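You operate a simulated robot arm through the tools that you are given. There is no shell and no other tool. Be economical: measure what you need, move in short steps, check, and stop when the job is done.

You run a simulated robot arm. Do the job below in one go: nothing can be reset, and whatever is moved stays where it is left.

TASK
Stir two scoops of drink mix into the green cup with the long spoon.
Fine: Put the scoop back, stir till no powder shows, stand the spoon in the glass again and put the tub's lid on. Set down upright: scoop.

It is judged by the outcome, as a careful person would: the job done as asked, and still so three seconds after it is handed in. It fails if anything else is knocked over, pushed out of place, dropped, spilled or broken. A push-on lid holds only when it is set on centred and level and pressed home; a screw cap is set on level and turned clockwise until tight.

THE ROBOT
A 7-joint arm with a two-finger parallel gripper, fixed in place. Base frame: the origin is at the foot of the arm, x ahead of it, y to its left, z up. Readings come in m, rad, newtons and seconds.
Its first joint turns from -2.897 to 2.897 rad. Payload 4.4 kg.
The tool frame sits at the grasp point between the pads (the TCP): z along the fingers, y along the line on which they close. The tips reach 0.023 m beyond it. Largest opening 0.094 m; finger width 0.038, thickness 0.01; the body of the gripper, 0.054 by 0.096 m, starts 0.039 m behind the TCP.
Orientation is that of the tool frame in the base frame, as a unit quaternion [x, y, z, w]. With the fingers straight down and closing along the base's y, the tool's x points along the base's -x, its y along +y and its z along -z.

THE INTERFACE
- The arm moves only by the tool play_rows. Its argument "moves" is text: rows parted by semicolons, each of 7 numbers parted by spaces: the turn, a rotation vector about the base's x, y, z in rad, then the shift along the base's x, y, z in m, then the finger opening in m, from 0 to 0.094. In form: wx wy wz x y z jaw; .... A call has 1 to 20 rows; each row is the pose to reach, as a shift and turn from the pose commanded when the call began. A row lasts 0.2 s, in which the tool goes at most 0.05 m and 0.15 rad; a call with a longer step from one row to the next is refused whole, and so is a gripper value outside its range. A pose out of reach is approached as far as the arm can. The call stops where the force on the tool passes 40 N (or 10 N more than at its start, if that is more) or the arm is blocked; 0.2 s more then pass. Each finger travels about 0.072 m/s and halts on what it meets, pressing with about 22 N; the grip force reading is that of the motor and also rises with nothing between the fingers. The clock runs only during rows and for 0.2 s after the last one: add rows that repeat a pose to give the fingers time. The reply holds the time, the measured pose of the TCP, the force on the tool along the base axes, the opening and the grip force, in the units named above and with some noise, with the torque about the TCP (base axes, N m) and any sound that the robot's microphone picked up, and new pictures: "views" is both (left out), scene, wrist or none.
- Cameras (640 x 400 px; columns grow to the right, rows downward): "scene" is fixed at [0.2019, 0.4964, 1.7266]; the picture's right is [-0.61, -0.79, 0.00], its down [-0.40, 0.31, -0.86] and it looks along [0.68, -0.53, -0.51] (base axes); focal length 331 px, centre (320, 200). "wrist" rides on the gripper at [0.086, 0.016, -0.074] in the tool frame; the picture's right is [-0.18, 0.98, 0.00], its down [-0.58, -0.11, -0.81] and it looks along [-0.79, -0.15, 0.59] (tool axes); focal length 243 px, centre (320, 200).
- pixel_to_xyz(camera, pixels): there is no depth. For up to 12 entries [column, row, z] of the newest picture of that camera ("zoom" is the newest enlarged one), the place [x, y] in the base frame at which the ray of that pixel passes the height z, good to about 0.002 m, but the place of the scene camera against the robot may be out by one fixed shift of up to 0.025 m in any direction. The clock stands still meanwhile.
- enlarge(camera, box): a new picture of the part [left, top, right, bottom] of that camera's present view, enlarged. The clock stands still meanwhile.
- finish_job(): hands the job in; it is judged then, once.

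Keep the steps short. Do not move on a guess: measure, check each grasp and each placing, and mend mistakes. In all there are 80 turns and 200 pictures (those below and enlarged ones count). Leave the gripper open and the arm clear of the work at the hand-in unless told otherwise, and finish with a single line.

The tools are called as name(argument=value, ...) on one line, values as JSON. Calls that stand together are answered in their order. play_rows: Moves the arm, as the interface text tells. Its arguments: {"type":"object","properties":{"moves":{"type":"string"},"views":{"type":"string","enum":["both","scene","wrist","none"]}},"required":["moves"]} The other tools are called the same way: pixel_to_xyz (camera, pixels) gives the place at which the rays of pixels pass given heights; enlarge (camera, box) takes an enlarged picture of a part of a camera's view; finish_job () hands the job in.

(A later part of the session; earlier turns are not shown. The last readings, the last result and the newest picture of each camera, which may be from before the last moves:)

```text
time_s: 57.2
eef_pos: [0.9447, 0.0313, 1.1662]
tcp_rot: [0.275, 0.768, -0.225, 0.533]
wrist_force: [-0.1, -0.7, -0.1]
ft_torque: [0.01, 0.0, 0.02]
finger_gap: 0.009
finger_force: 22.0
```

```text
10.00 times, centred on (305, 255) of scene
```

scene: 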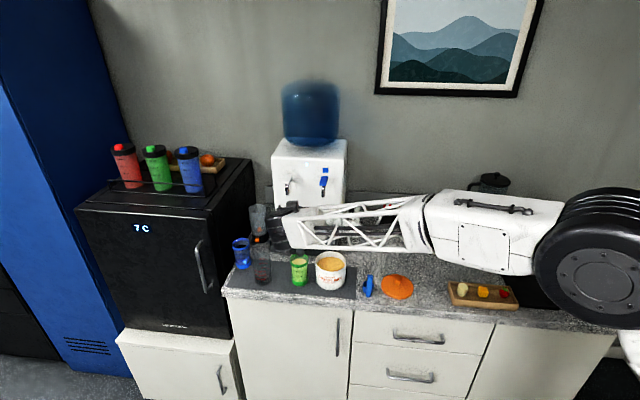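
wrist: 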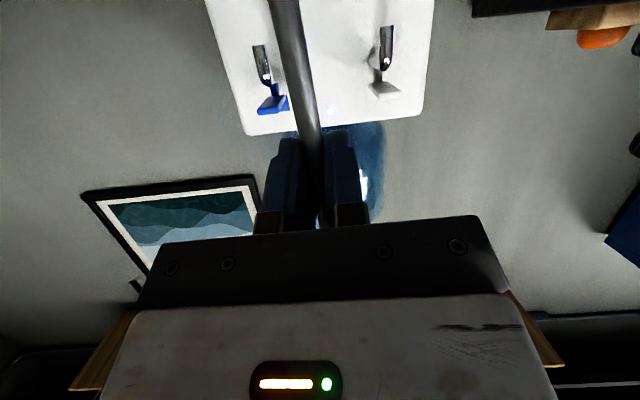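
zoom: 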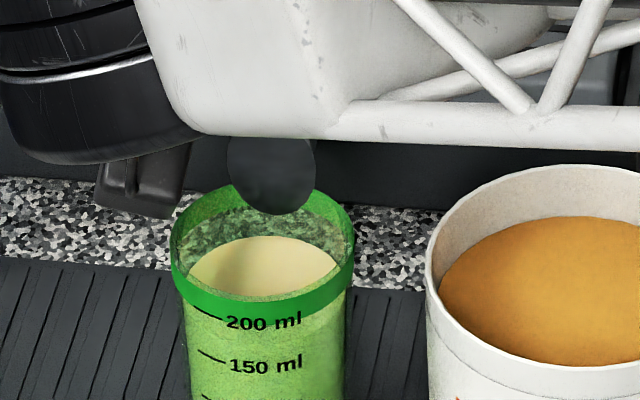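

The spoon bowl hangs over the cup, about 7 mm toward the tub side. I'll correct and lower partway in, then check.

play_rows(moves="0 0 0 0.006 0.0025 0 0;0 0 0 0.006 0.0025 -0.01 0;0 0 0 0.006 0.0025 -0.02 0;0 0 0 0.006 0.0025 -0.03 0;0 0 0 0.006 0.0025 -0.04 0;0 0 0 0.006 0.0025 -0.05 0;0 0 0 0.006 0.0025 -0.05 0", views="scene")

enlarge(camera="scene", box=[270, 225, 340, 295])

```text
time_s: 58.8
eef_pos: [0.9529, 0.0325, 1.1155]
tcp_rot: [0.274, 0.769, -0.224, 0.532]
wrist_force: [-1.3, -0.7, -0.5]
ft_torque: [0.01, 0.01, 0.0]
finger_gap: 0.009
finger_force: 22.1
```

scene: 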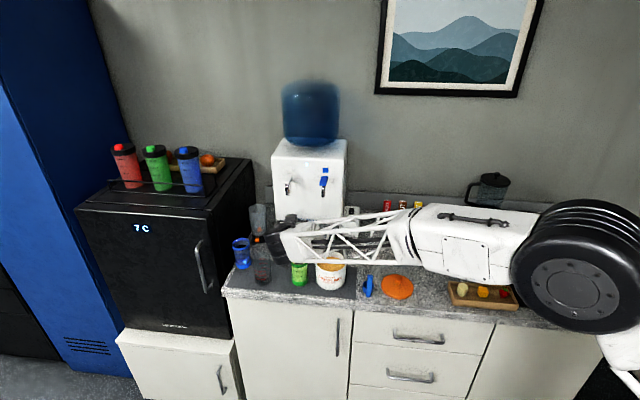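

```text
5.71 times, centred on (305, 260) of scene
```

zoom: 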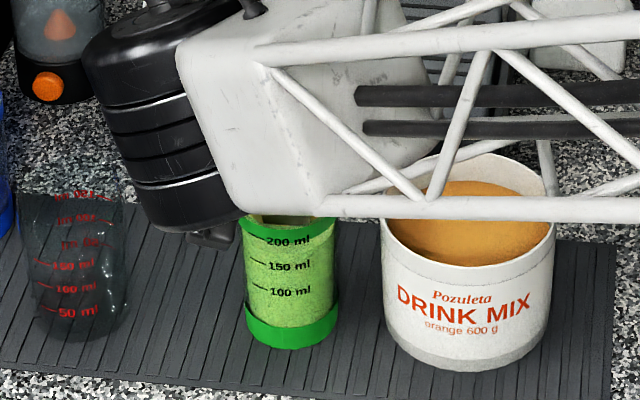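

No contact. I'll lower to just above the cup's floor.

play_rows(moves="0 0 0 -0.003 0 -0.01 0;0 0 0 -0.003 0 -0.02 0;0 0 0 -0.003 0 -0.028 0;0 0 0 -0.003 0 -0.036 0;0 0 0 -0.003 0 -0.043 0;0 0 0 -0.003 0 -0.043 0", views="both")

enlarge(camera="scene", box=[270, 225, 340, 295])

```text
time_s: 60.2
eef_pos: [0.9489, 0.0328, 1.0745]
tcp_rot: [0.275, 0.768, -0.225, 0.533]
wrist_force: [0.6, -0.1, -0.1]
ft_torque: [0.01, 0.02, 0.0]
finger_gap: 0.0088
finger_force: 22.1
```

scene: 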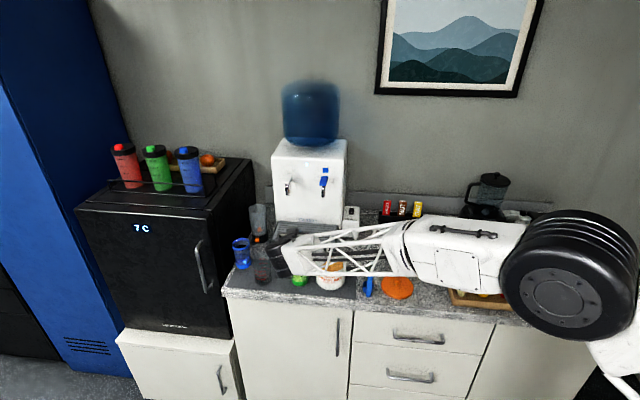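
wrist: 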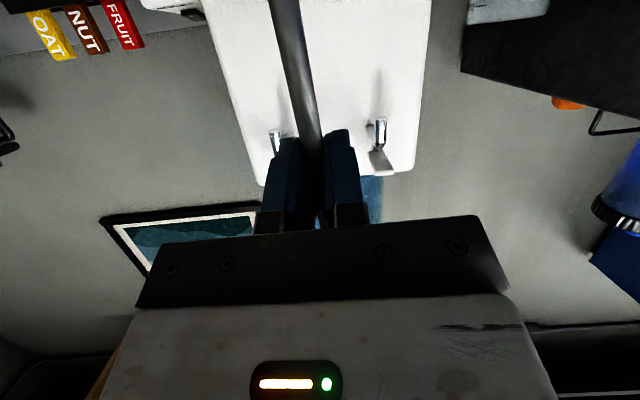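

```text
5.71 times, centred on (305, 260) of scene
```

zoom: 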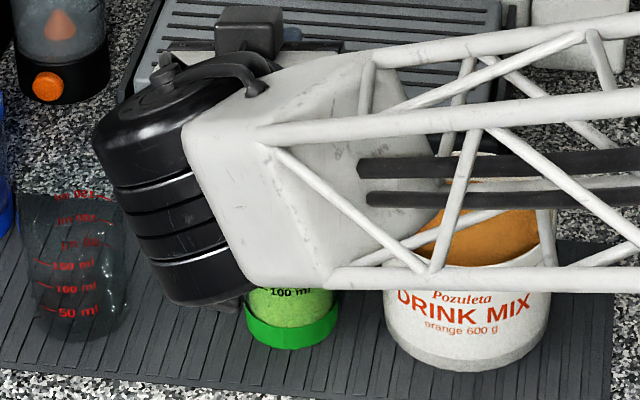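

No contact; the spoon is in the cup. I'll stir gently with 1 cm circles and watch the force.

play_rows(moves="0 0 0 0.01 0 0 0;0 0 0 0.007 0.007 0 0;0 0 0 0 0.01 0 0;0 0 0 -0.007 0.007 0 0;0 0 0 -0.01 0 0 0;0 0 0 -0.007 -0.007 0 0;0 0 0 0 -0.01 0 0;0 0 0 0.007 -0.007 0 0;0 0 0 0.01 0 0 0;0 0 0 0.007 0.007 0 0;0 0 0 0 0.01 0 0;0 0 0 -0.007 0.007 0 0;0 0 0 -0.01 0 0 0;0 0 0 -0.007 -0.007 0 0;0 0 0 0 -0.01 0 0;0 0 0 0.007 -0.007 0 0;0 0 0 0 0 0 0", views="scene")

enlarge(camera="scene", box=[270, 225, 340, 295])

```text
time_s: 63.8
eef_pos: [0.9491, 0.0323, 1.0739]
tcp_rot: [0.275, 0.768, -0.226, 0.533]
wrist_force: [-0.6, -1.0, -0.9]
ft_torque: [0.0, 0.01, 0.01]
finger_gap: 0.0089
finger_force: 21.9
```

scene: 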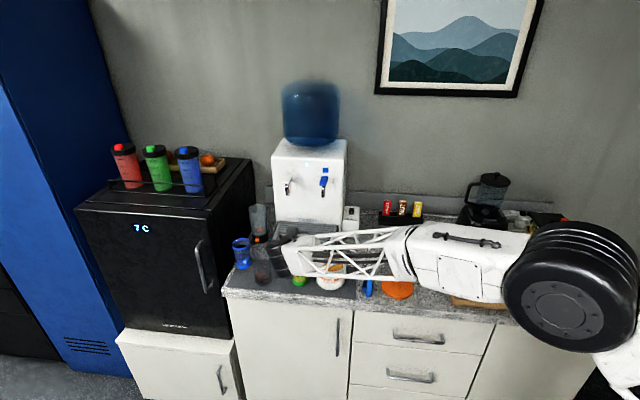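

```text
5.71 times, centred on (305, 260) of scene
```

zoom: 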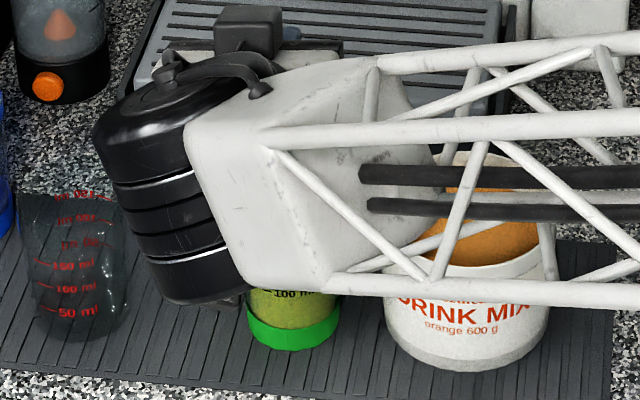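

The liquid is turning orange and speckles are fading. I'll keep stirring.

play_rows(moves="0 0 0 0.01 0 0 0;0 0 0 0.007 0.007 0 0;0 0 0 0 0.01 0 0;0 0 0 -0.007 0.007 0 0;0 0 0 -0.01 0 0 0;0 0 0 -0.007 -0.007 0 0;0 0 0 0 -0.01 0 0;0 0 0 0.007 -0.007 0 0;0 0 0 0.01 0 0 0;0 0 0 0.007 0.007 0 0;0 0 0 0 0.01 0 0;0 0 0 -0.007 0.007 0 0;0 0 0 -0.01 0 0 0;0 0 0 -0.007 -0.007 0 0;0 0 0 0 -0.01 0 0;0 0 0 0.007 -0.007 0 0;0 0 0 0 0 0 0", views="none")

play_rows(moves="0 0 0 0.01 0 0 0;0 0 0 0.007 0.007 0 0;0 0 0 0 0.01 0 0;0 0 0 -0.007 0.007 0 0;0 0 0 -0.01 0 0 0;0 0 0 -0.007 -0.007 0 0;0 0 0 0 -0.01 0 0;0 0 0 0.007 -0.007 0 0;0 0 0 0.01 0 0 0;0 0 0 0.007 0.007 0 0;0 0 0 0 0.01 0 0;0 0 0 -0.007 0.007 0 0;0 0 0 -0.01 0 0 0;0 0 0 -0.007 -0.007 0 0;0 0 0 0 -0.01 0 0;0 0 0 0.007 -0.007 0 0;0 0 0 0 0 0 0", views="none")

enlarge(camera="scene", box=[280, 255, 330, 295])

```text
time_s: 67.4
eef_pos: [0.9477, 0.0317, 1.0735]
tcp_rot: [0.275, 0.768, -0.225, 0.533]
wrist_force: [0.1, 0.0, -0.2]
ft_torque: [0.0, 0.02, -0.01]
finger_gap: 0.009
finger_force: 21.8
```

```text
time_s: 71.0
eef_pos: [0.95, 0.0317, 1.0748]
tcp_rot: [0.275, 0.768, -0.225, 0.532]
wrist_force: [0.4, -0.2, -1.4]
ft_torque: [0.0, -0.02, -0.02]
finger_gap: 0.0088
finger_force: 22.2
```

```text
10.00 times, centred on (305, 275) of scene
```

zoom: 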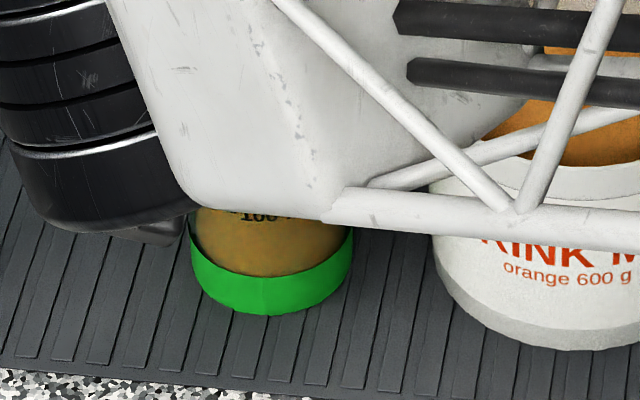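

It is orange-brown now with no specks showing. One more round to be sure, then I'll raise the spoon and inspect.

play_rows(moves="0 0 0 0.01 0 0 0;0 0 0 0.007 0.007 0 0;0 0 0 0 0.01 0 0;0 0 0 -0.007 0.007 0 0;0 0 0 -0.01 0 0 0;0 0 0 -0.007 -0.007 0 0;0 0 0 0 -0.01 0 0;0 0 0 0.007 -0.007 0 0;0 0 0 0.01 0 0 0;0 0 0 0.007 0.007 0 0;0 0 0 0 0.01 0 0;0 0 0 -0.007 0.007 0 0;0 0 0 -0.01 0 0 0;0 0 0 -0.007 -0.007 0 0;0 0 0 0 -0.01 0 0;0 0 0 0.007 -0.007 0 0;0 0 0 0 0 0 0", views="none")

play_rows(moves="0 0 0 0 0 0.012 0;0 0 0 0 0 0.025 0;0 0 0 0 0 0.038 0;0 0 0 0 0 0.05 0;0 0 0 0 0 0.062 0;0 0 0 0 0 0.075 0;0 0 0 0 0 0.09 0;0 0 0 0 0 0.105 0;0 0 0 0 0 0.105 0;0 0 0 0 0 0.105 0", views="scene")

enlarge(camera="scene", box=[275, 235, 335, 290])

```text
time_s: 74.6
eef_pos: [0.95, 0.0327, 1.0735]
tcp_rot: [0.275, 0.768, -0.225, 0.532]
wrist_force: [-0.3, -0.8, -0.4]
ft_torque: [-0.02, 0.04, -0.02]
finger_gap: 0.0089
finger_force: 22.0
```

```text
time_s: 76.8
eef_pos: [0.9488, 0.0319, 1.178]
tcp_rot: [0.275, 0.768, -0.226, 0.533]
wrist_force: [0.1, -0.1, -1.0]
ft_torque: [0.0, 0.02, 0.0]
finger_gap: 0.0092
finger_force: 22.1
```

scene: 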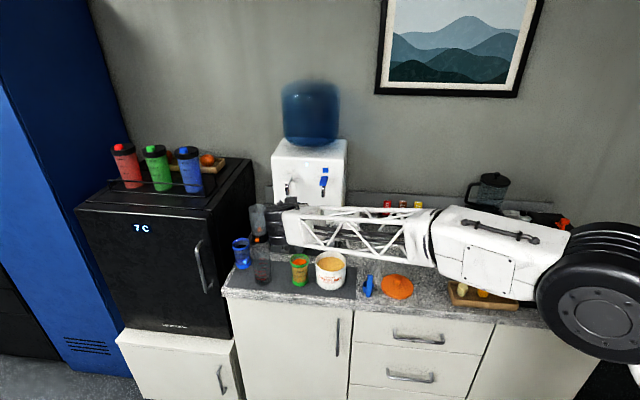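

```text
7.27 times, centred on (305, 262) of scene
```

zoom: 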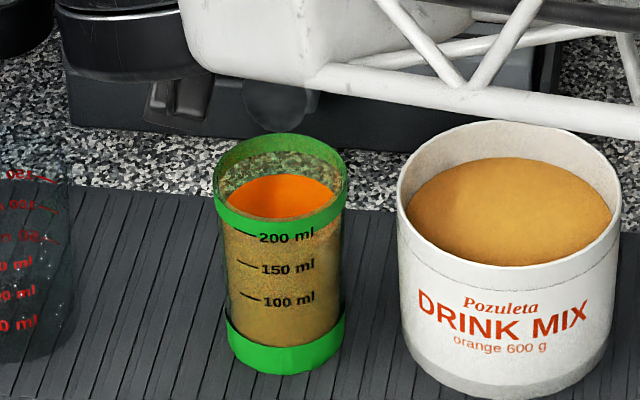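

The liquid is uniformly bright orange with no powder. I'll take the spoon back, restoring its lean above the glass by reversing the earlier path.

play_rows(moves="0 0 0 0.025 0.012 -0.003 0;0.067 0.061 0 0.045 0.02 -0.005 0;0.134 0.122 0 0.065 0.03 -0.008 0;0.2 0.184 0 0.085 0.039 -0.01 0;0.267 0.245 0 0.105 0.048 -0.01 0;0.334 0.306 0 0.121 0.056 -0.01 0;0.334 0.306 0 0.121 0.056 -0.01 0", views="both")

enlarge(camera="scene", box=[220, 195, 320, 305])

```text
time_s: 78.4
eef_pos: [1.069, 0.0878, 1.1677]
tcp_rot: [0.321, 0.867, -0.133, 0.357]
wrist_force: [-0.2, -0.2, 0.1]
ft_torque: [-0.03, 0.0, 0.0]
finger_gap: 0.009
finger_force: 22.5
```

scene: 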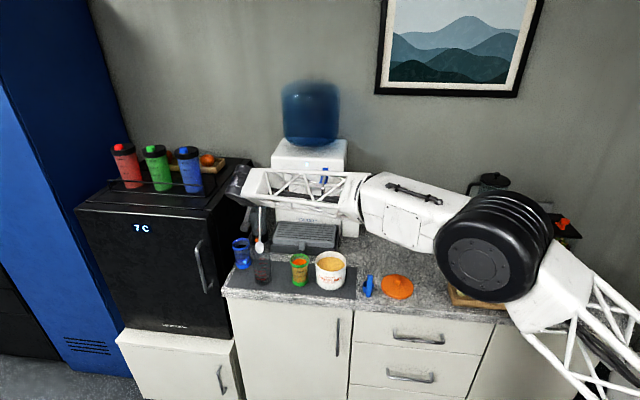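
wrist: 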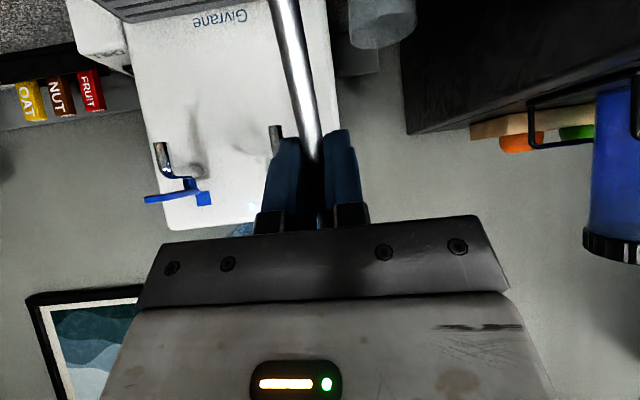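

```text
3.64 times, centred on (270, 250) of scene
```

zoom: 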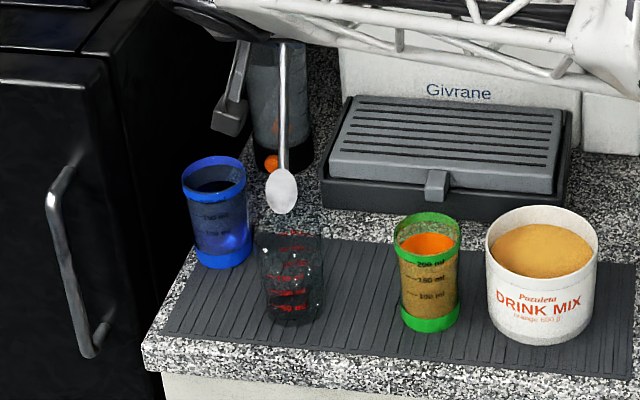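

It matches the lift-out picture. I'll lower straight back into the glass.

play_rows(moves="0 0 0 0 0.001 -0.015 0;0 0 0 0 0.001 -0.03 0;0 0 0 0 0.001 -0.045 0;0 0 0 0 0.001 -0.06 0;0 0 0 0 0.001 -0.075 0;0 0 0 0 0.001 -0.09 0;0 0 0 0 0.001 -0.105 0;0 0 0 0 0.001 -0.118 0;0 0 0 0 0.001 -0.124 0;0 0 0 0 0.001 -0.127 0;0 0 0 0 0.001 -0.127 0", views="scene")

enlarge(camera="scene", box=[220, 205, 320, 305])

```text
time_s: 80.8
eef_pos: [1.0703, 0.0881, 1.041]
tcp_rot: [0.322, 0.866, -0.134, 0.357]
wrist_force: [-0.2, 0.3, 0.4]
ft_torque: [0.01, 0.03, -0.03]
finger_gap: 0.0089
finger_force: 21.8
```

scene: 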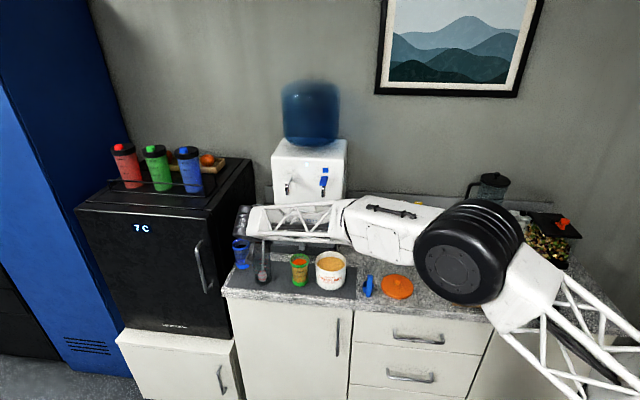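

```text
4.00 times, centred on (270, 255) of scene
```

zoom: 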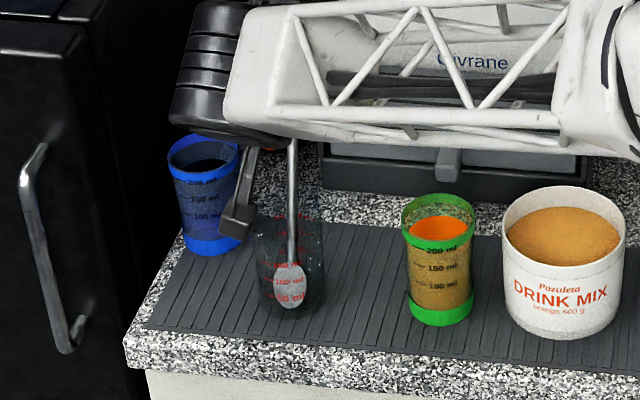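

The spoon is in the glass, about 3 mm above its original height. I'll lower that last bit, open slowly, then back out along the tool axis.

play_rows(moves="0 0 0 0 0 -0.002 0;0 0 0 0 0 -0.004 0;0 0 0 0 0 -0.004 0;0 0 0 0 0 -0.004 0.012;0 0 0 0 0 -0.004 0.02;0 0 0 0 0 -0.004 0.03;0 0 0 0 0 -0.004 0.045;0 0 0 0 0 -0.004 0.045;0 0 0 -0.012 0.0105 0.012 0.045;0 0 0 -0.024 0.021 0.028 0.045;0 0 0 -0.036 0.0315 0.044 0.045;0 0 0 -0.048 0.042 0.06 0.045;0 0 0 -0.065 0.055 0.08 0.045;0 0 0 -0.085 0.065 0.10 0.045;0 0 0 -0.105 0.075 0.12 0.045;0 0 0 -0.105 0.075 0.12 0.045", views="both")

enlarge(camera="scene", box=[220, 205, 320, 305])

```text
time_s: 84.2
eef_pos: [0.9626, 0.1649, 1.1628]
tcp_rot: [0.321, 0.867, -0.133, 0.358]
wrist_force: [-0.9, 0.7, 0.1]
ft_torque: [0.02, 0.03, 0.02]
finger_gap: 0.0453
finger_force: 0.0
```

scene: 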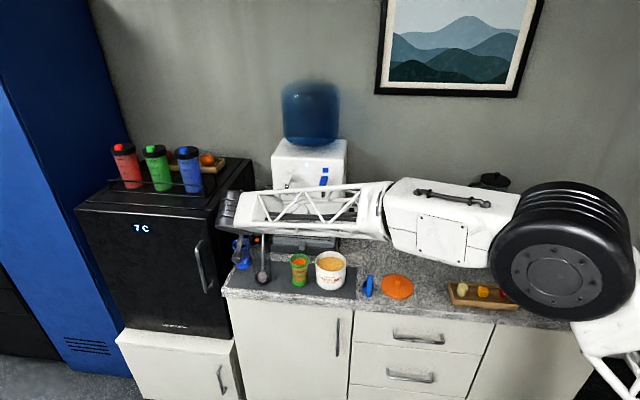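
wrist: 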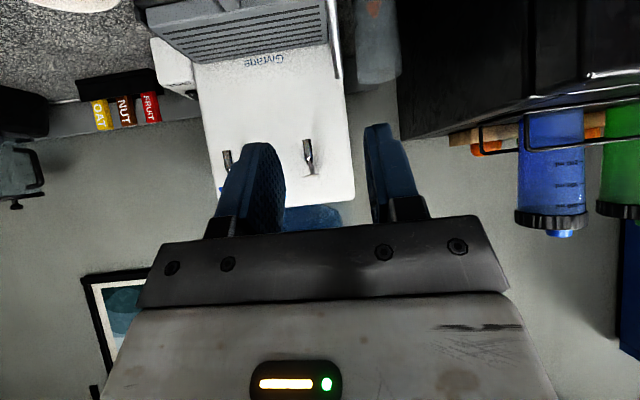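

```text
4.00 times, centred on (270, 255) of scene
```

zoom: 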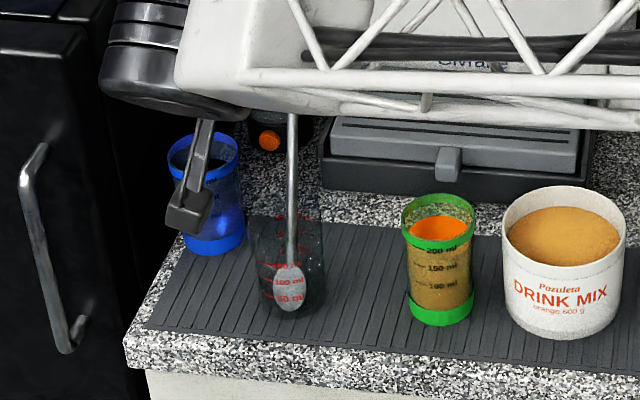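

The spoon stands in its glass. Now the lid: I'll untilt the tool and move over the lid.

play_rows(moves="0.0923 0.1053 0 -0.02 0 0.01 0.06;0.1845 0.2106 0 -0.04 0 0.015 0.06;0.2768 0.3158 0 -0.06 -0.01 0.015 0.06;0.369 0.421 0 -0.08 -0.03 0.015 0.06;0.4613 0.5264 0 -0.1 -0.06 0.015 0.06;0.518 0.591 0 -0.12 -0.09 0.01 0.06;0.518 0.591 0 -0.14 -0.125 0.005 0.06;0.518 0.591 0 -0.16 -0.16 0 0.06;0.518 0.591 0 -0.18 -0.195 -0.01 0.06;0.518 0.591 0 -0.2 -0.23 -0.02 0.06;0.518 0.591 0 -0.22 -0.265 -0.03 0.06;0.518 0.591 0 -0.24 -0.3 -0.04 0.06;0.518 0.591 0 -0.258 -0.335 -0.05 0.06;0.518 0.591 0 -0.27 -0.355 -0.06 0.06;0.518 0.591 0 -0.27 -0.355 -0.06 0.06", views="both")

enlarge(camera="wrist", box=[200, 0, 440, 160])

enlarge(camera="scene", box=[225, 205, 345, 305])

```text
time_s: 87.4
eef_pos: [0.6944, -0.1907, 1.1018]
tcp_rot: [0.348, 0.937, 0.002, -0.001]
wrist_force: [0.9, 0.2, -1.0]
ft_torque: [0.02, 0.03, 0.02]
finger_gap: 0.0602
finger_force: 0.1
```

scene: 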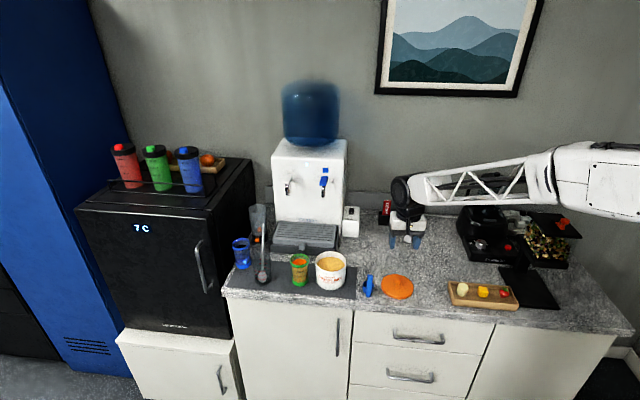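
wrist: 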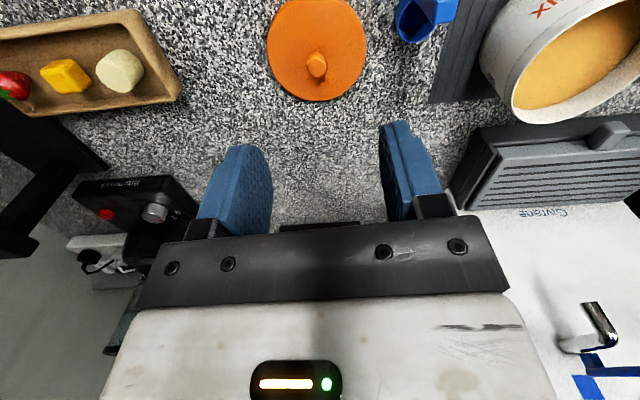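

```text
2.50 times, centred on (320, 80) of wrist
```

zoom: 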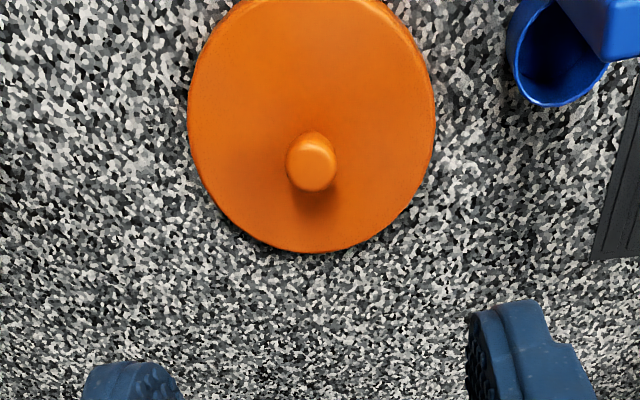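

```text
4.00 times, centred on (285, 255) of scene
```

zoom: 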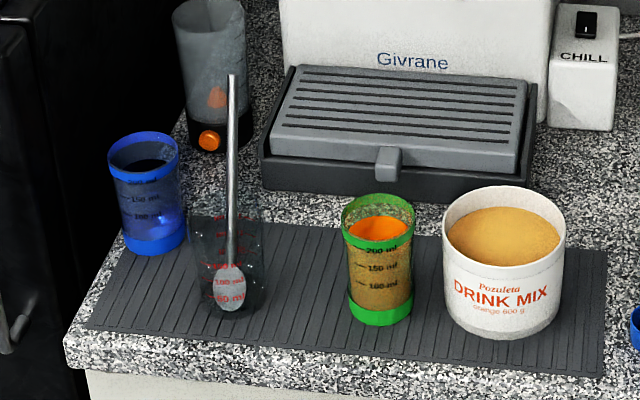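

pixel_to_xyz(camera="wrist", pixels=[[316.4, 67, 0.89], [316.4, 67, 0.9], [316.4, 67, 0.91], [267, 42, 0.88], [365.6, 42, 0.88], [318, 101, 0.88], [267, 42, 0.87], [318, 101, 0.87], [316.4, 42, 0.88]])

```text
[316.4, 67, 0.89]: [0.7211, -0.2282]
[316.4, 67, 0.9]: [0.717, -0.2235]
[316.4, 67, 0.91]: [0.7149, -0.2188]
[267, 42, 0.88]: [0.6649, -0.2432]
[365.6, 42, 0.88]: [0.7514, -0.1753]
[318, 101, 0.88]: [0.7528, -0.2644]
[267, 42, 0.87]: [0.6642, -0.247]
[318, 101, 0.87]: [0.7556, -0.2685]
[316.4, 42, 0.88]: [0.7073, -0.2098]
```

The lid's centre and knob are at about (0.717, -0.221), with the knob top near z 0.90. I'll descend to just above it and check the alignment.

play_rows(moves="0 0 0 0.01 -0.012 -0.03 0.05;0 0 0 0.0226 -0.030 -0.06 0.05;0 0 0 0.0226 -0.030 -0.095 0.05;0 0 0 0.0226 -0.030 -0.13 0.05;0 0 0 0.0226 -0.030 -0.16 0.05;0 0 0 0.0226 -0.030 -0.175 0.05;0 0 0 0.0226 -0.030 -0.175 0.05", views="both")

enlarge(camera="scene", box=[360, 245, 440, 310])

```text
time_s: 89.0
eef_pos: [0.7174, -0.2208, 0.9263]
tcp_rot: [0.349, 0.937, 0.002, -0.001]
wrist_force: [-1.0, -0.5, 0.5]
ft_torque: [0.01, 0.0, -0.01]
finger_gap: 0.0501
finger_force: 0.0
```

scene: 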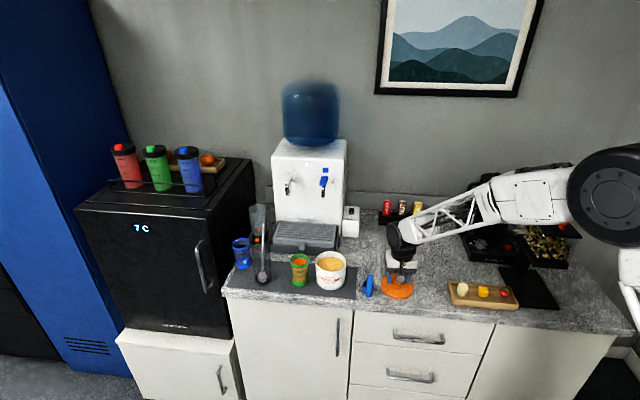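
wrist: 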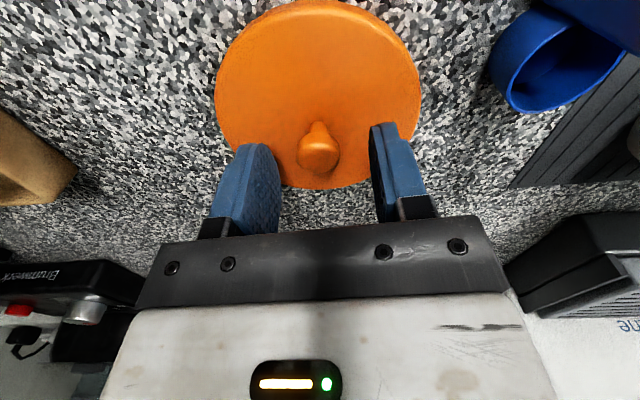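

```text
6.15 times, centred on (400, 278) of scene
```

zoom: 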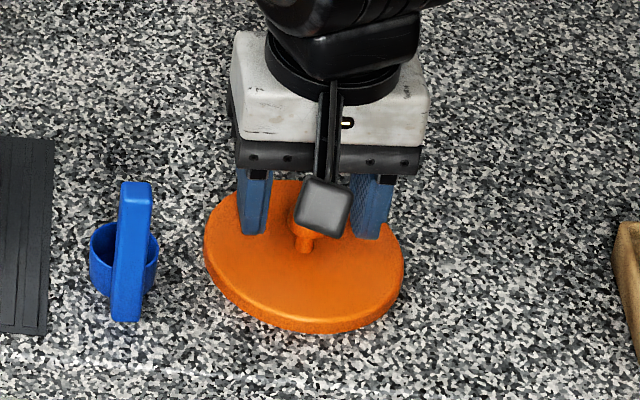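

The knob is centred between the fingers (column 318), with its top near z 0.906. I'll descend 14 mm and close gently.

play_rows(moves="0 0 0 0 0 -0.007 0.05;0 0 0 0 0 -0.014 0.05;0 0 0 0 0 -0.014 0.05;0 0 0 0 0 -0.014 0.03;0 0 0 0 0 -0.014 0.015;0 0 0 0 0 -0.014 0.005;0 0 0 0 0 -0.014 0.005;0 0 0 0 0 -0.014 0.005", views="wrist")

enlarge(camera="scene", box=[360, 245, 440, 310])

```text
time_s: 90.8
eef_pos: [0.7175, -0.2201, 0.9126]
tcp_rot: [0.348, 0.937, 0.001, -0.001]
wrist_force: [2.4, 0.1, 10.1]
ft_torque: [-0.09, -0.05, 0.02]
finger_gap: 0.0202
finger_force: 22.3
```

wrist: 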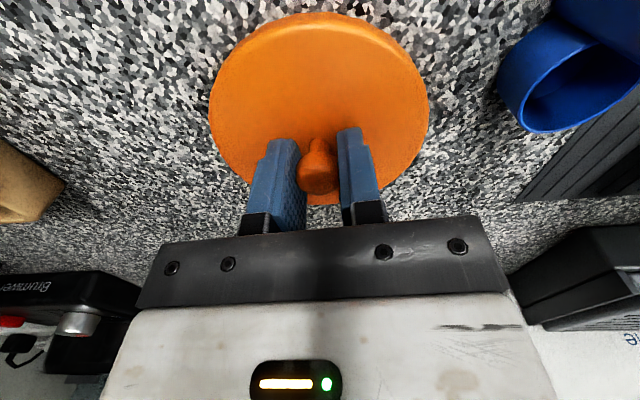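

```text
6.15 times, centred on (400, 278) of scene
```

zoom: 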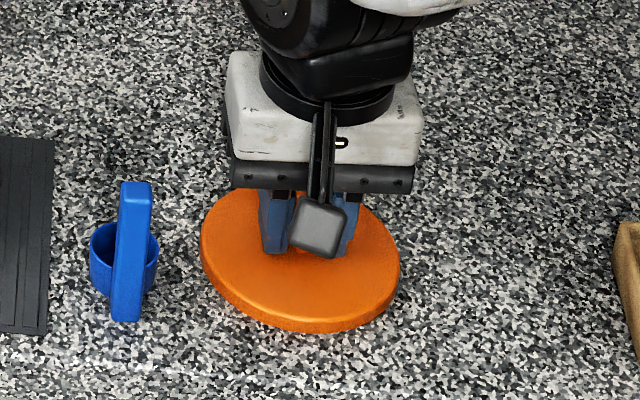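

The knob is gripped (20 mm gap). I'll lift the lid straight up and check that it hangs level.

play_rows(moves="0 0 0 0 0 0.01 0.005;0 0 0 0 0 0.03 0.005;0 0 0 0 0 0.06 0.005;0 0 0 0 0 0.09 0.005;0 0 0 0 0 0.12 0.005;0 0 0 0 0 0.13 0.005;0 0 0 0 0 0.13 0.005", views="both")

enlarge(camera="scene", box=[360, 225, 440, 300])

enlarge(camera="wrist", box=[180, 0, 460, 220])

```text
time_s: 92.4
eef_pos: [0.7176, -0.2207, 1.0447]
tcp_rot: [0.349, 0.937, 0.002, -0.002]
wrist_force: [0.7, -0.4, -0.2]
ft_torque: [-0.01, -0.02, 0.03]
finger_gap: 0.0204
finger_force: 21.7
```

scene: 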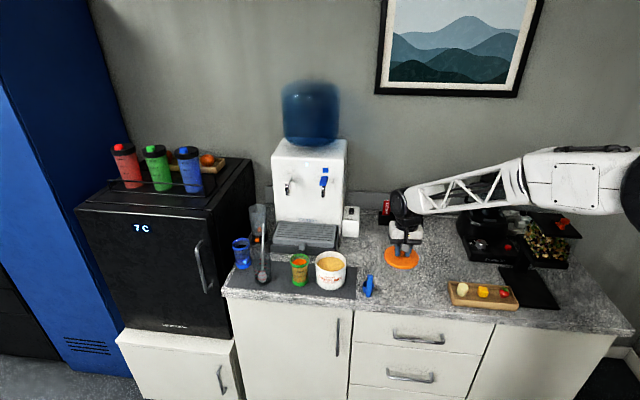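
wrist: 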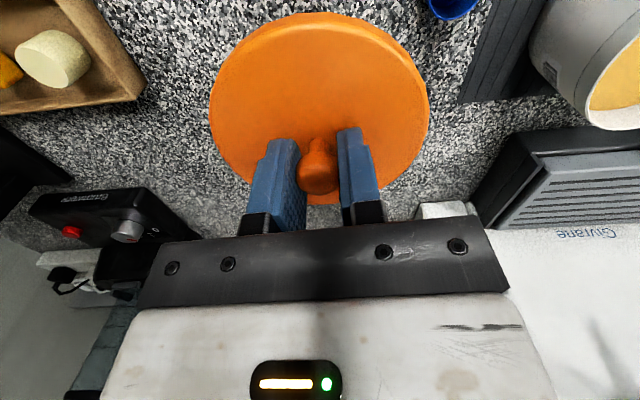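

```text
5.33 times, centred on (400, 262) of scene
```

zoom: 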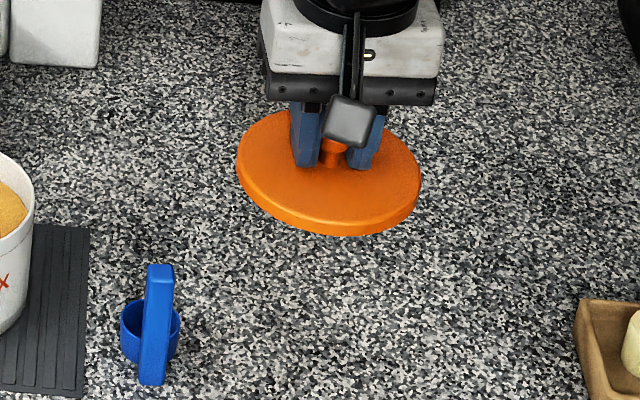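

```text
1.82 times, centred on (320, 110) of wrist
```

zoom: 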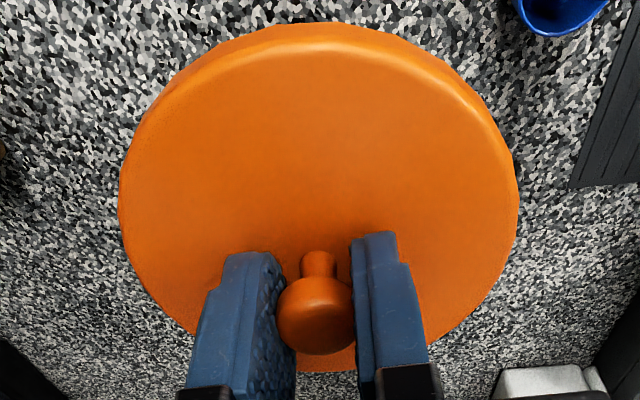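

The lid is hanging level, with the same picture as when it rested. I'll measure its centre relative to the TCP.

pixel_to_xyz(camera="zoom", pixels=[[118, 195, 1.01], [519, 185, 1.01], [320, 371, 1.015], [320, 23, 1.005], [320, 50, 1.015], [318, 275, 1.015], [318, 325, 1.04]])

```text
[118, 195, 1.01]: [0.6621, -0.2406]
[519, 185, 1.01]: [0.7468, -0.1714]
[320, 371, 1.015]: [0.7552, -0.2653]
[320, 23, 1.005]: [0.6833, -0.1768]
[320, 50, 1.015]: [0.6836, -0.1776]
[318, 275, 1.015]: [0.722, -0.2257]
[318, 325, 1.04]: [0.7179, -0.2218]
```

Lid centre is within 3 mm of the TCP. I'll carry it over the tub, hover about 3 cm above the rim and align it against the tub in the scene camera.

play_rows(moves="0 0 0 0 0 0.02 0.005;0 0 0 0.027 0.026 0.02 0.005;0 0 0 0.054 0.052 0.02 0.005;0 0 0 0.081 0.079 0.02 0.005;0 0 0 0.108 0.105 0.02 0.005;0 0 0 0.135 0.132 0.01 0.005;0 0 0 0.1617 0.1577 0 0.005;0 0 0 0.1617 0.1577 -0.015 0.005;0 0 0 0.1617 0.1577 -0.015 0.005", views="both")

enlarge(camera="scene", box=[290, 235, 370, 295])

enlarge(camera="wrist", box=[180, 0, 460, 220])

```text
time_s: 94.4
eef_pos: [0.8783, -0.0615, 1.0282]
tcp_rot: [0.35, 0.937, 0.002, -0.001]
wrist_force: [0.3, -0.9, -0.5]
ft_torque: [-0.01, 0.03, -0.02]
finger_gap: 0.0201
finger_force: 21.4
```

scene: 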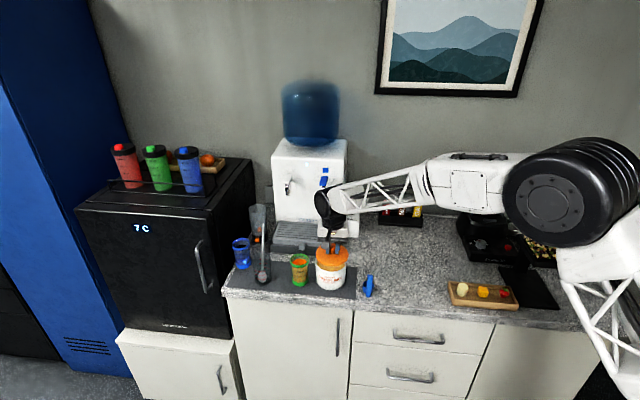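
wrist: 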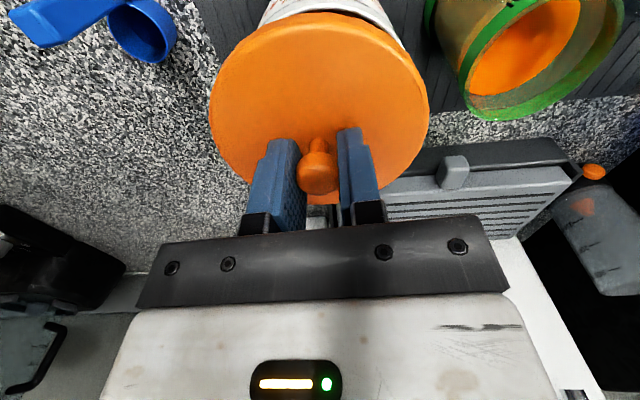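

```text
6.67 times, centred on (330, 265) of scene
```

zoom: 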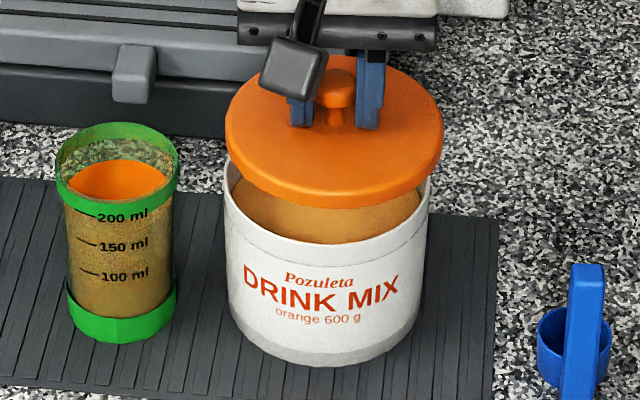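

```text
1.82 times, centred on (320, 110) of wrist
```

zoom: 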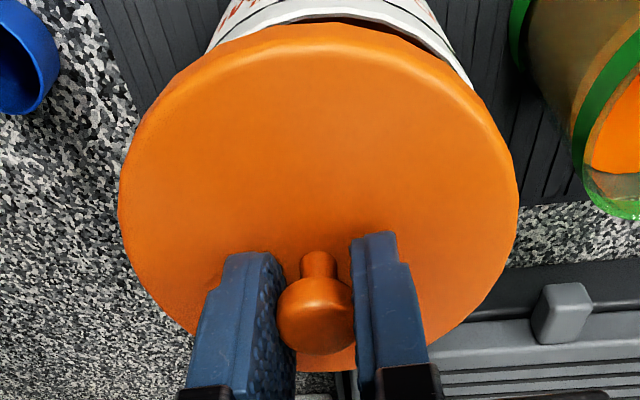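

enlarge(camera="wrist", box=[240, 0, 420, 70])

enlarge(camera="scene", box=[310, 240, 350, 275])

```text
3.56 times, centred on (330, 35) of wrist
```

zoom: 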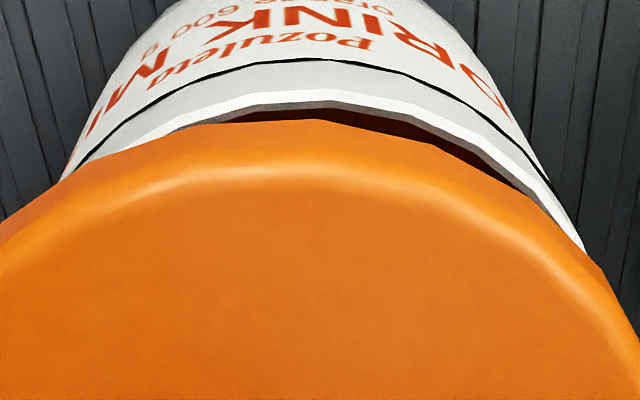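

```text
11.43 times, centred on (330, 258) of scene
```

zoom: 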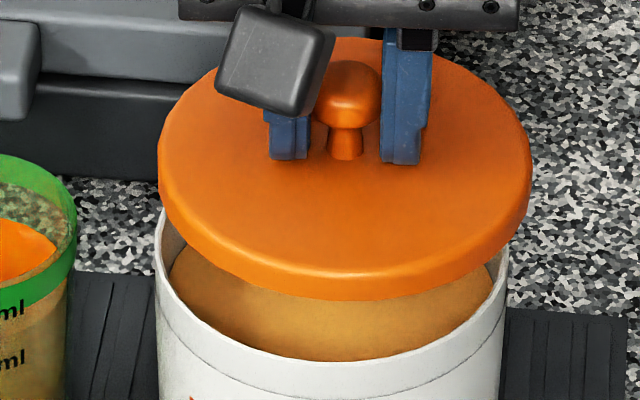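

pixel_to_xyz(camera="wrist", pixels=[[307.5, 5.5, 0.952], [332.8, 4.1, 0.952], [358.1, 9.7, 0.952], [380.6, 21, 0.952], [404.4, 49, 0.952], [290.5, 14, 0.952]])

pixel_to_xyz(camera="scene", pixels=[[315.9, 255, 0.99], [348.5, 255, 0.99], [332.2, 243.9, 1.0], [315.5, 258, 0.952], [346.5, 258, 0.952]])

```text
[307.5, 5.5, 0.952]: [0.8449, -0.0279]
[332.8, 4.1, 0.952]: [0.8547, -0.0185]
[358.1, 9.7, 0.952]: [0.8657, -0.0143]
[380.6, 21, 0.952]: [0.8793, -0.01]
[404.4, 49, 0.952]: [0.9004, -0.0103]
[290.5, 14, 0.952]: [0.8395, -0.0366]
```

```text
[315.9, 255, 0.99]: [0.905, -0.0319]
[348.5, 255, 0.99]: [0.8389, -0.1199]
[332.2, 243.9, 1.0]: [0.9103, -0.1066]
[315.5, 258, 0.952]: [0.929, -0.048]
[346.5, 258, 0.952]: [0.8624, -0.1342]
```

The circle fit of the tub rim in the wrist view gives its centre at (0.885, -0.063), so the lid needs about 4 mm inward and 2 mm left. I'll correct and lower to just above the rim.

play_rows(moves="0 0 0 0.0043 -0.0011 0 0.005;0 0 0 0.0043 -0.0011 -0.008 0.005;0 0 0 0.0043 -0.0011 -0.016 0.005;0 0 0 0.0043 -0.0011 -0.022 0.005;0 0 0 0.0043 -0.0011 -0.026 0.005;0 0 0 0.0043 -0.0011 -0.026 0.005", views="both")

enlarge(camera="scene", box=[310, 240, 350, 275])

enlarge(camera="wrist", box=[240, 0, 420, 70])

```text
time_s: 95.8
eef_pos: [0.8835, -0.0636, 1.0017]
tcp_rot: [0.35, 0.937, 0.003, -0.001]
wrist_force: [0.0, -0.2, -0.4]
ft_torque: [-0.01, 0.01, 0.02]
finger_gap: 0.0203
finger_force: 22.2
```

scene: 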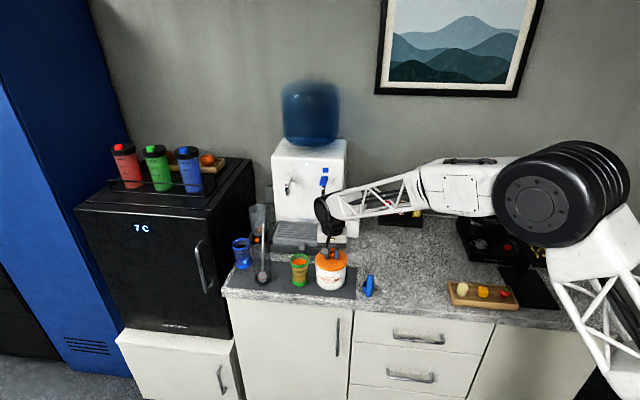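
wrist: 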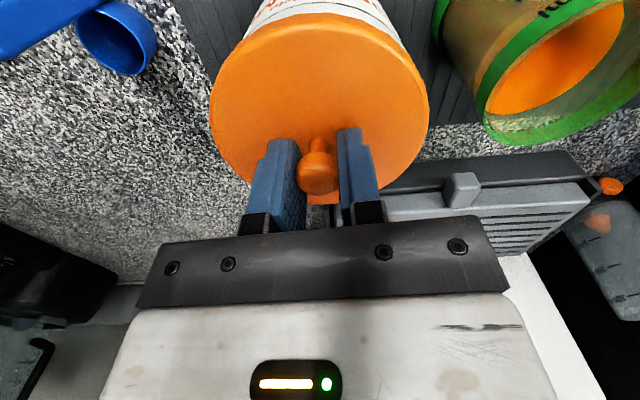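

```text
11.43 times, centred on (330, 258) of scene
```

zoom: 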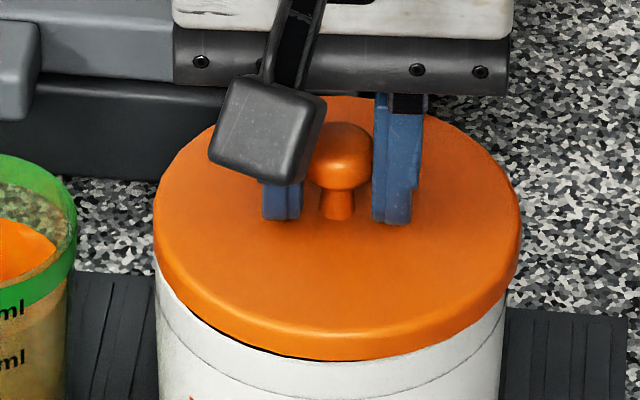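

```text
3.56 times, centred on (330, 35) of wrist
```

zoom: 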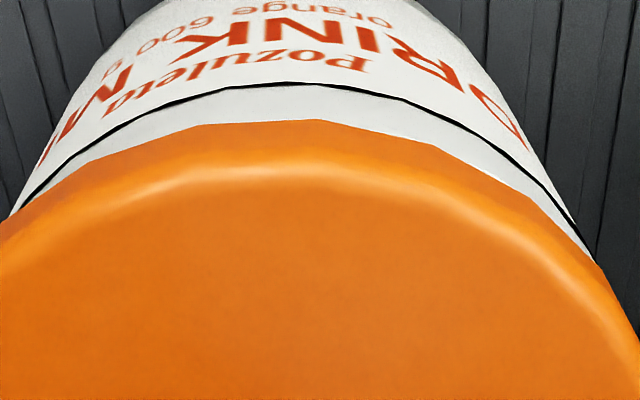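

The lid is about 2 mm too far right. I'll correct, then lower in small steps until it makes contact.

play_rows(moves="0 0 0 0.0013 0.0015 0 0.005;0 0 0 0.0013 0.0015 -0.003 0.005;0 0 0 0.0013 0.0015 -0.006 0.005;0 0 0 0.0013 0.0015 -0.008 0.005;0 0 0 0.0013 0.0015 -0.008 0.005", views="scene")

enlarge(camera="scene", box=[310, 240, 350, 275])

```text
time_s: 96.8
eef_pos: [0.8859, -0.0619, 0.9982]
tcp_rot: [0.349, 0.937, 0.003, 0.003]
wrist_force: [1.0, -1.2, 5.7]
ft_torque: [-0.09, 0.06, -0.01]
finger_gap: 0.0203
finger_force: 21.3
stopped in row 5: the force on the tool passed its limit at 44 N (the readings are from after the stop); the commanded pose is now the measured one
```

scene: 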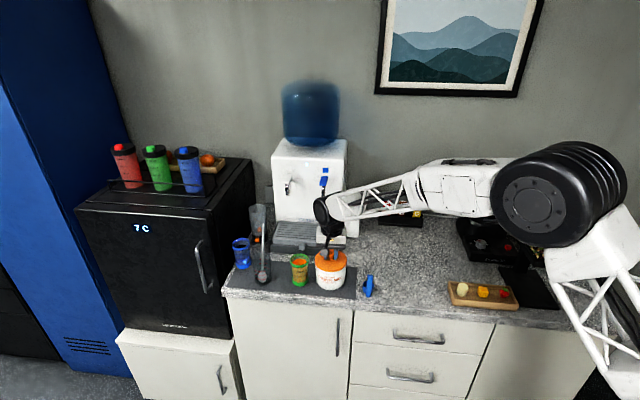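

```text
11.43 times, centred on (330, 258) of scene
```

zoom: 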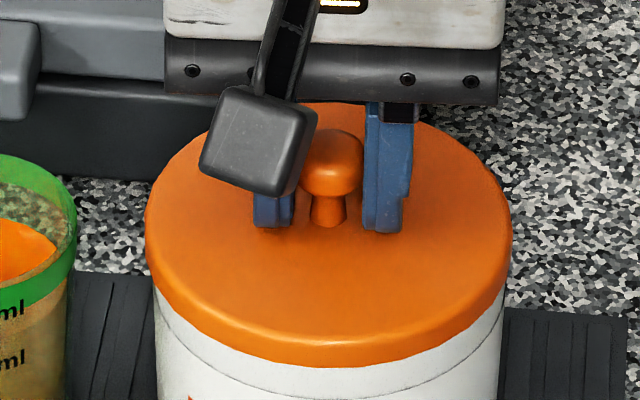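

Contact occurred at z≈0.998 and left-right is now centred. I'll check the front-back centring in the wrist view.

enlarge(camera="wrist", box=[180, 0, 460, 220])

enlarge(camera="wrist", box=[240, 0, 420, 70])

```text
1.82 times, centred on (320, 110) of wrist
```

zoom: 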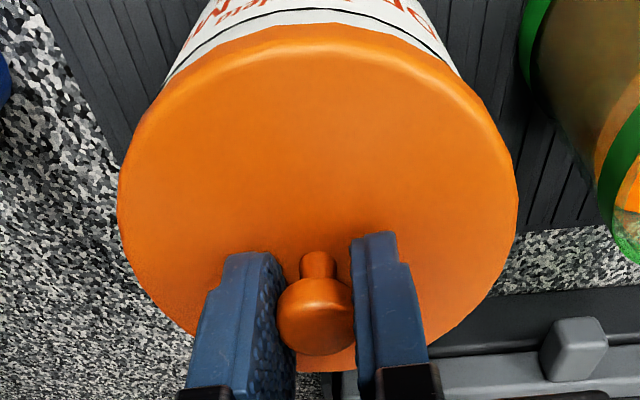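

```text
3.56 times, centred on (330, 35) of wrist
```

zoom: 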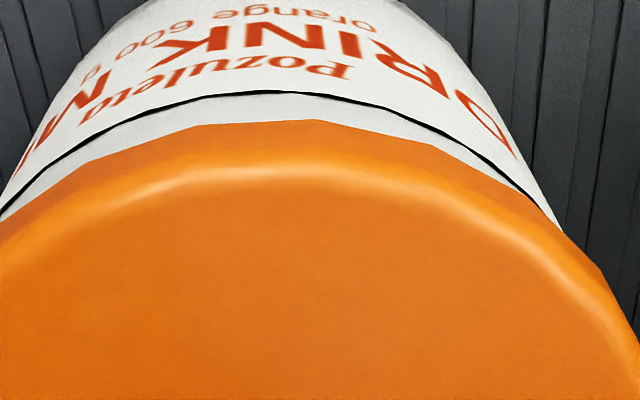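

pixel_to_xyz(camera="wrist", pixels=[[256.9, 28, 0.943], [296.3, 7.7, 0.943], [321.6, 4.6, 0.943], [346.9, 8, 0.943], [383.4, 26.6, 0.943], [265.3, 24.6, 0.955], [297.7, 14.2, 0.955], [330, 12.5, 0.955], [363.7, 20.9, 0.955], [389, 34.2, 0.955]])

```text
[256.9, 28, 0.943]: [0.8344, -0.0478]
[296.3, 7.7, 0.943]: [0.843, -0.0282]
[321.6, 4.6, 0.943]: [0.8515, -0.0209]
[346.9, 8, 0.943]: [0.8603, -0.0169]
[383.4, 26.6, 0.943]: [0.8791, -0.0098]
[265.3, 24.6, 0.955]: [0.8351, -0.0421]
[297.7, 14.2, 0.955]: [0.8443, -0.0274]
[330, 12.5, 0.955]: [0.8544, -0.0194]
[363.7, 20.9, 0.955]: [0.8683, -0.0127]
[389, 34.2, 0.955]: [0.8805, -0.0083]
```

The lid and tub circles agree within about 1 mm. I'll press down in 1 mm steps.

play_rows(moves="0 0 0 0 0 -0.001 0.005;0 0 0 0 0 -0.002 0.005;0 0 0 0 0 -0.003 0.005;0 0 0 0 0 -0.004 0.005;0 0 0 0 0 -0.005 0.005;0 0 0 0 0 -0.006 0.005;0 0 0 0 0 -0.007 0.005;0 0 0 0 0 -0.008 0.005;0 0 0 0 0 -0.009 0.005;0 0 0 0 0 -0.010 0.005", views="scene")

enlarge(camera="scene", box=[310, 240, 350, 275])

```text
time_s: 97.7
eef_pos: [0.886, -0.0629, 0.9969]
tcp_rot: [0.349, 0.937, 0.004, 0.005]
wrist_force: [1.0, 0.3, 5.1]
ft_torque: [-0.06, 0.18, 0.01]
finger_gap: 0.0203
finger_force: 21.7
stopped in row 4: the force on the tool passed its limit at 42 N (the readings are from after the stop); the commanded pose is now the measured one
```

scene: 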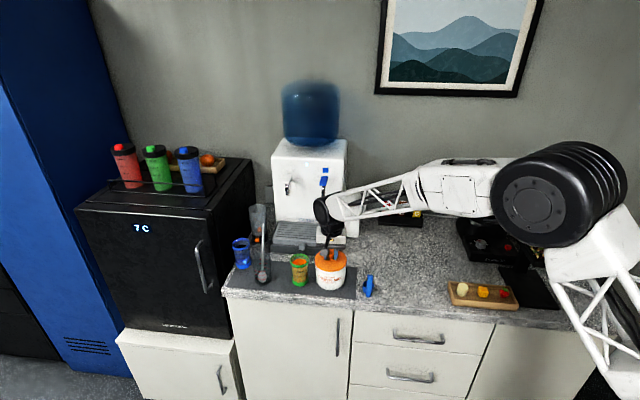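

```text
11.43 times, centred on (330, 258) of scene
```

zoom: 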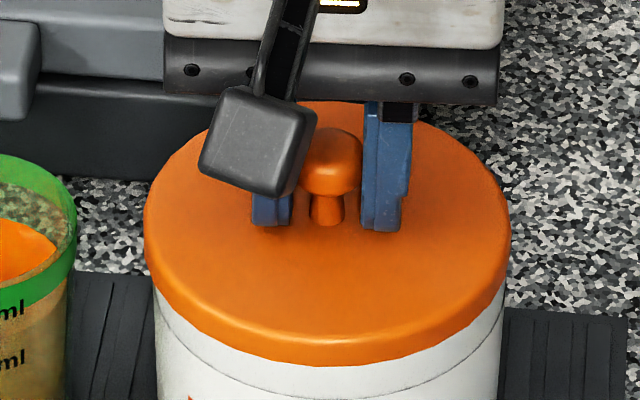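

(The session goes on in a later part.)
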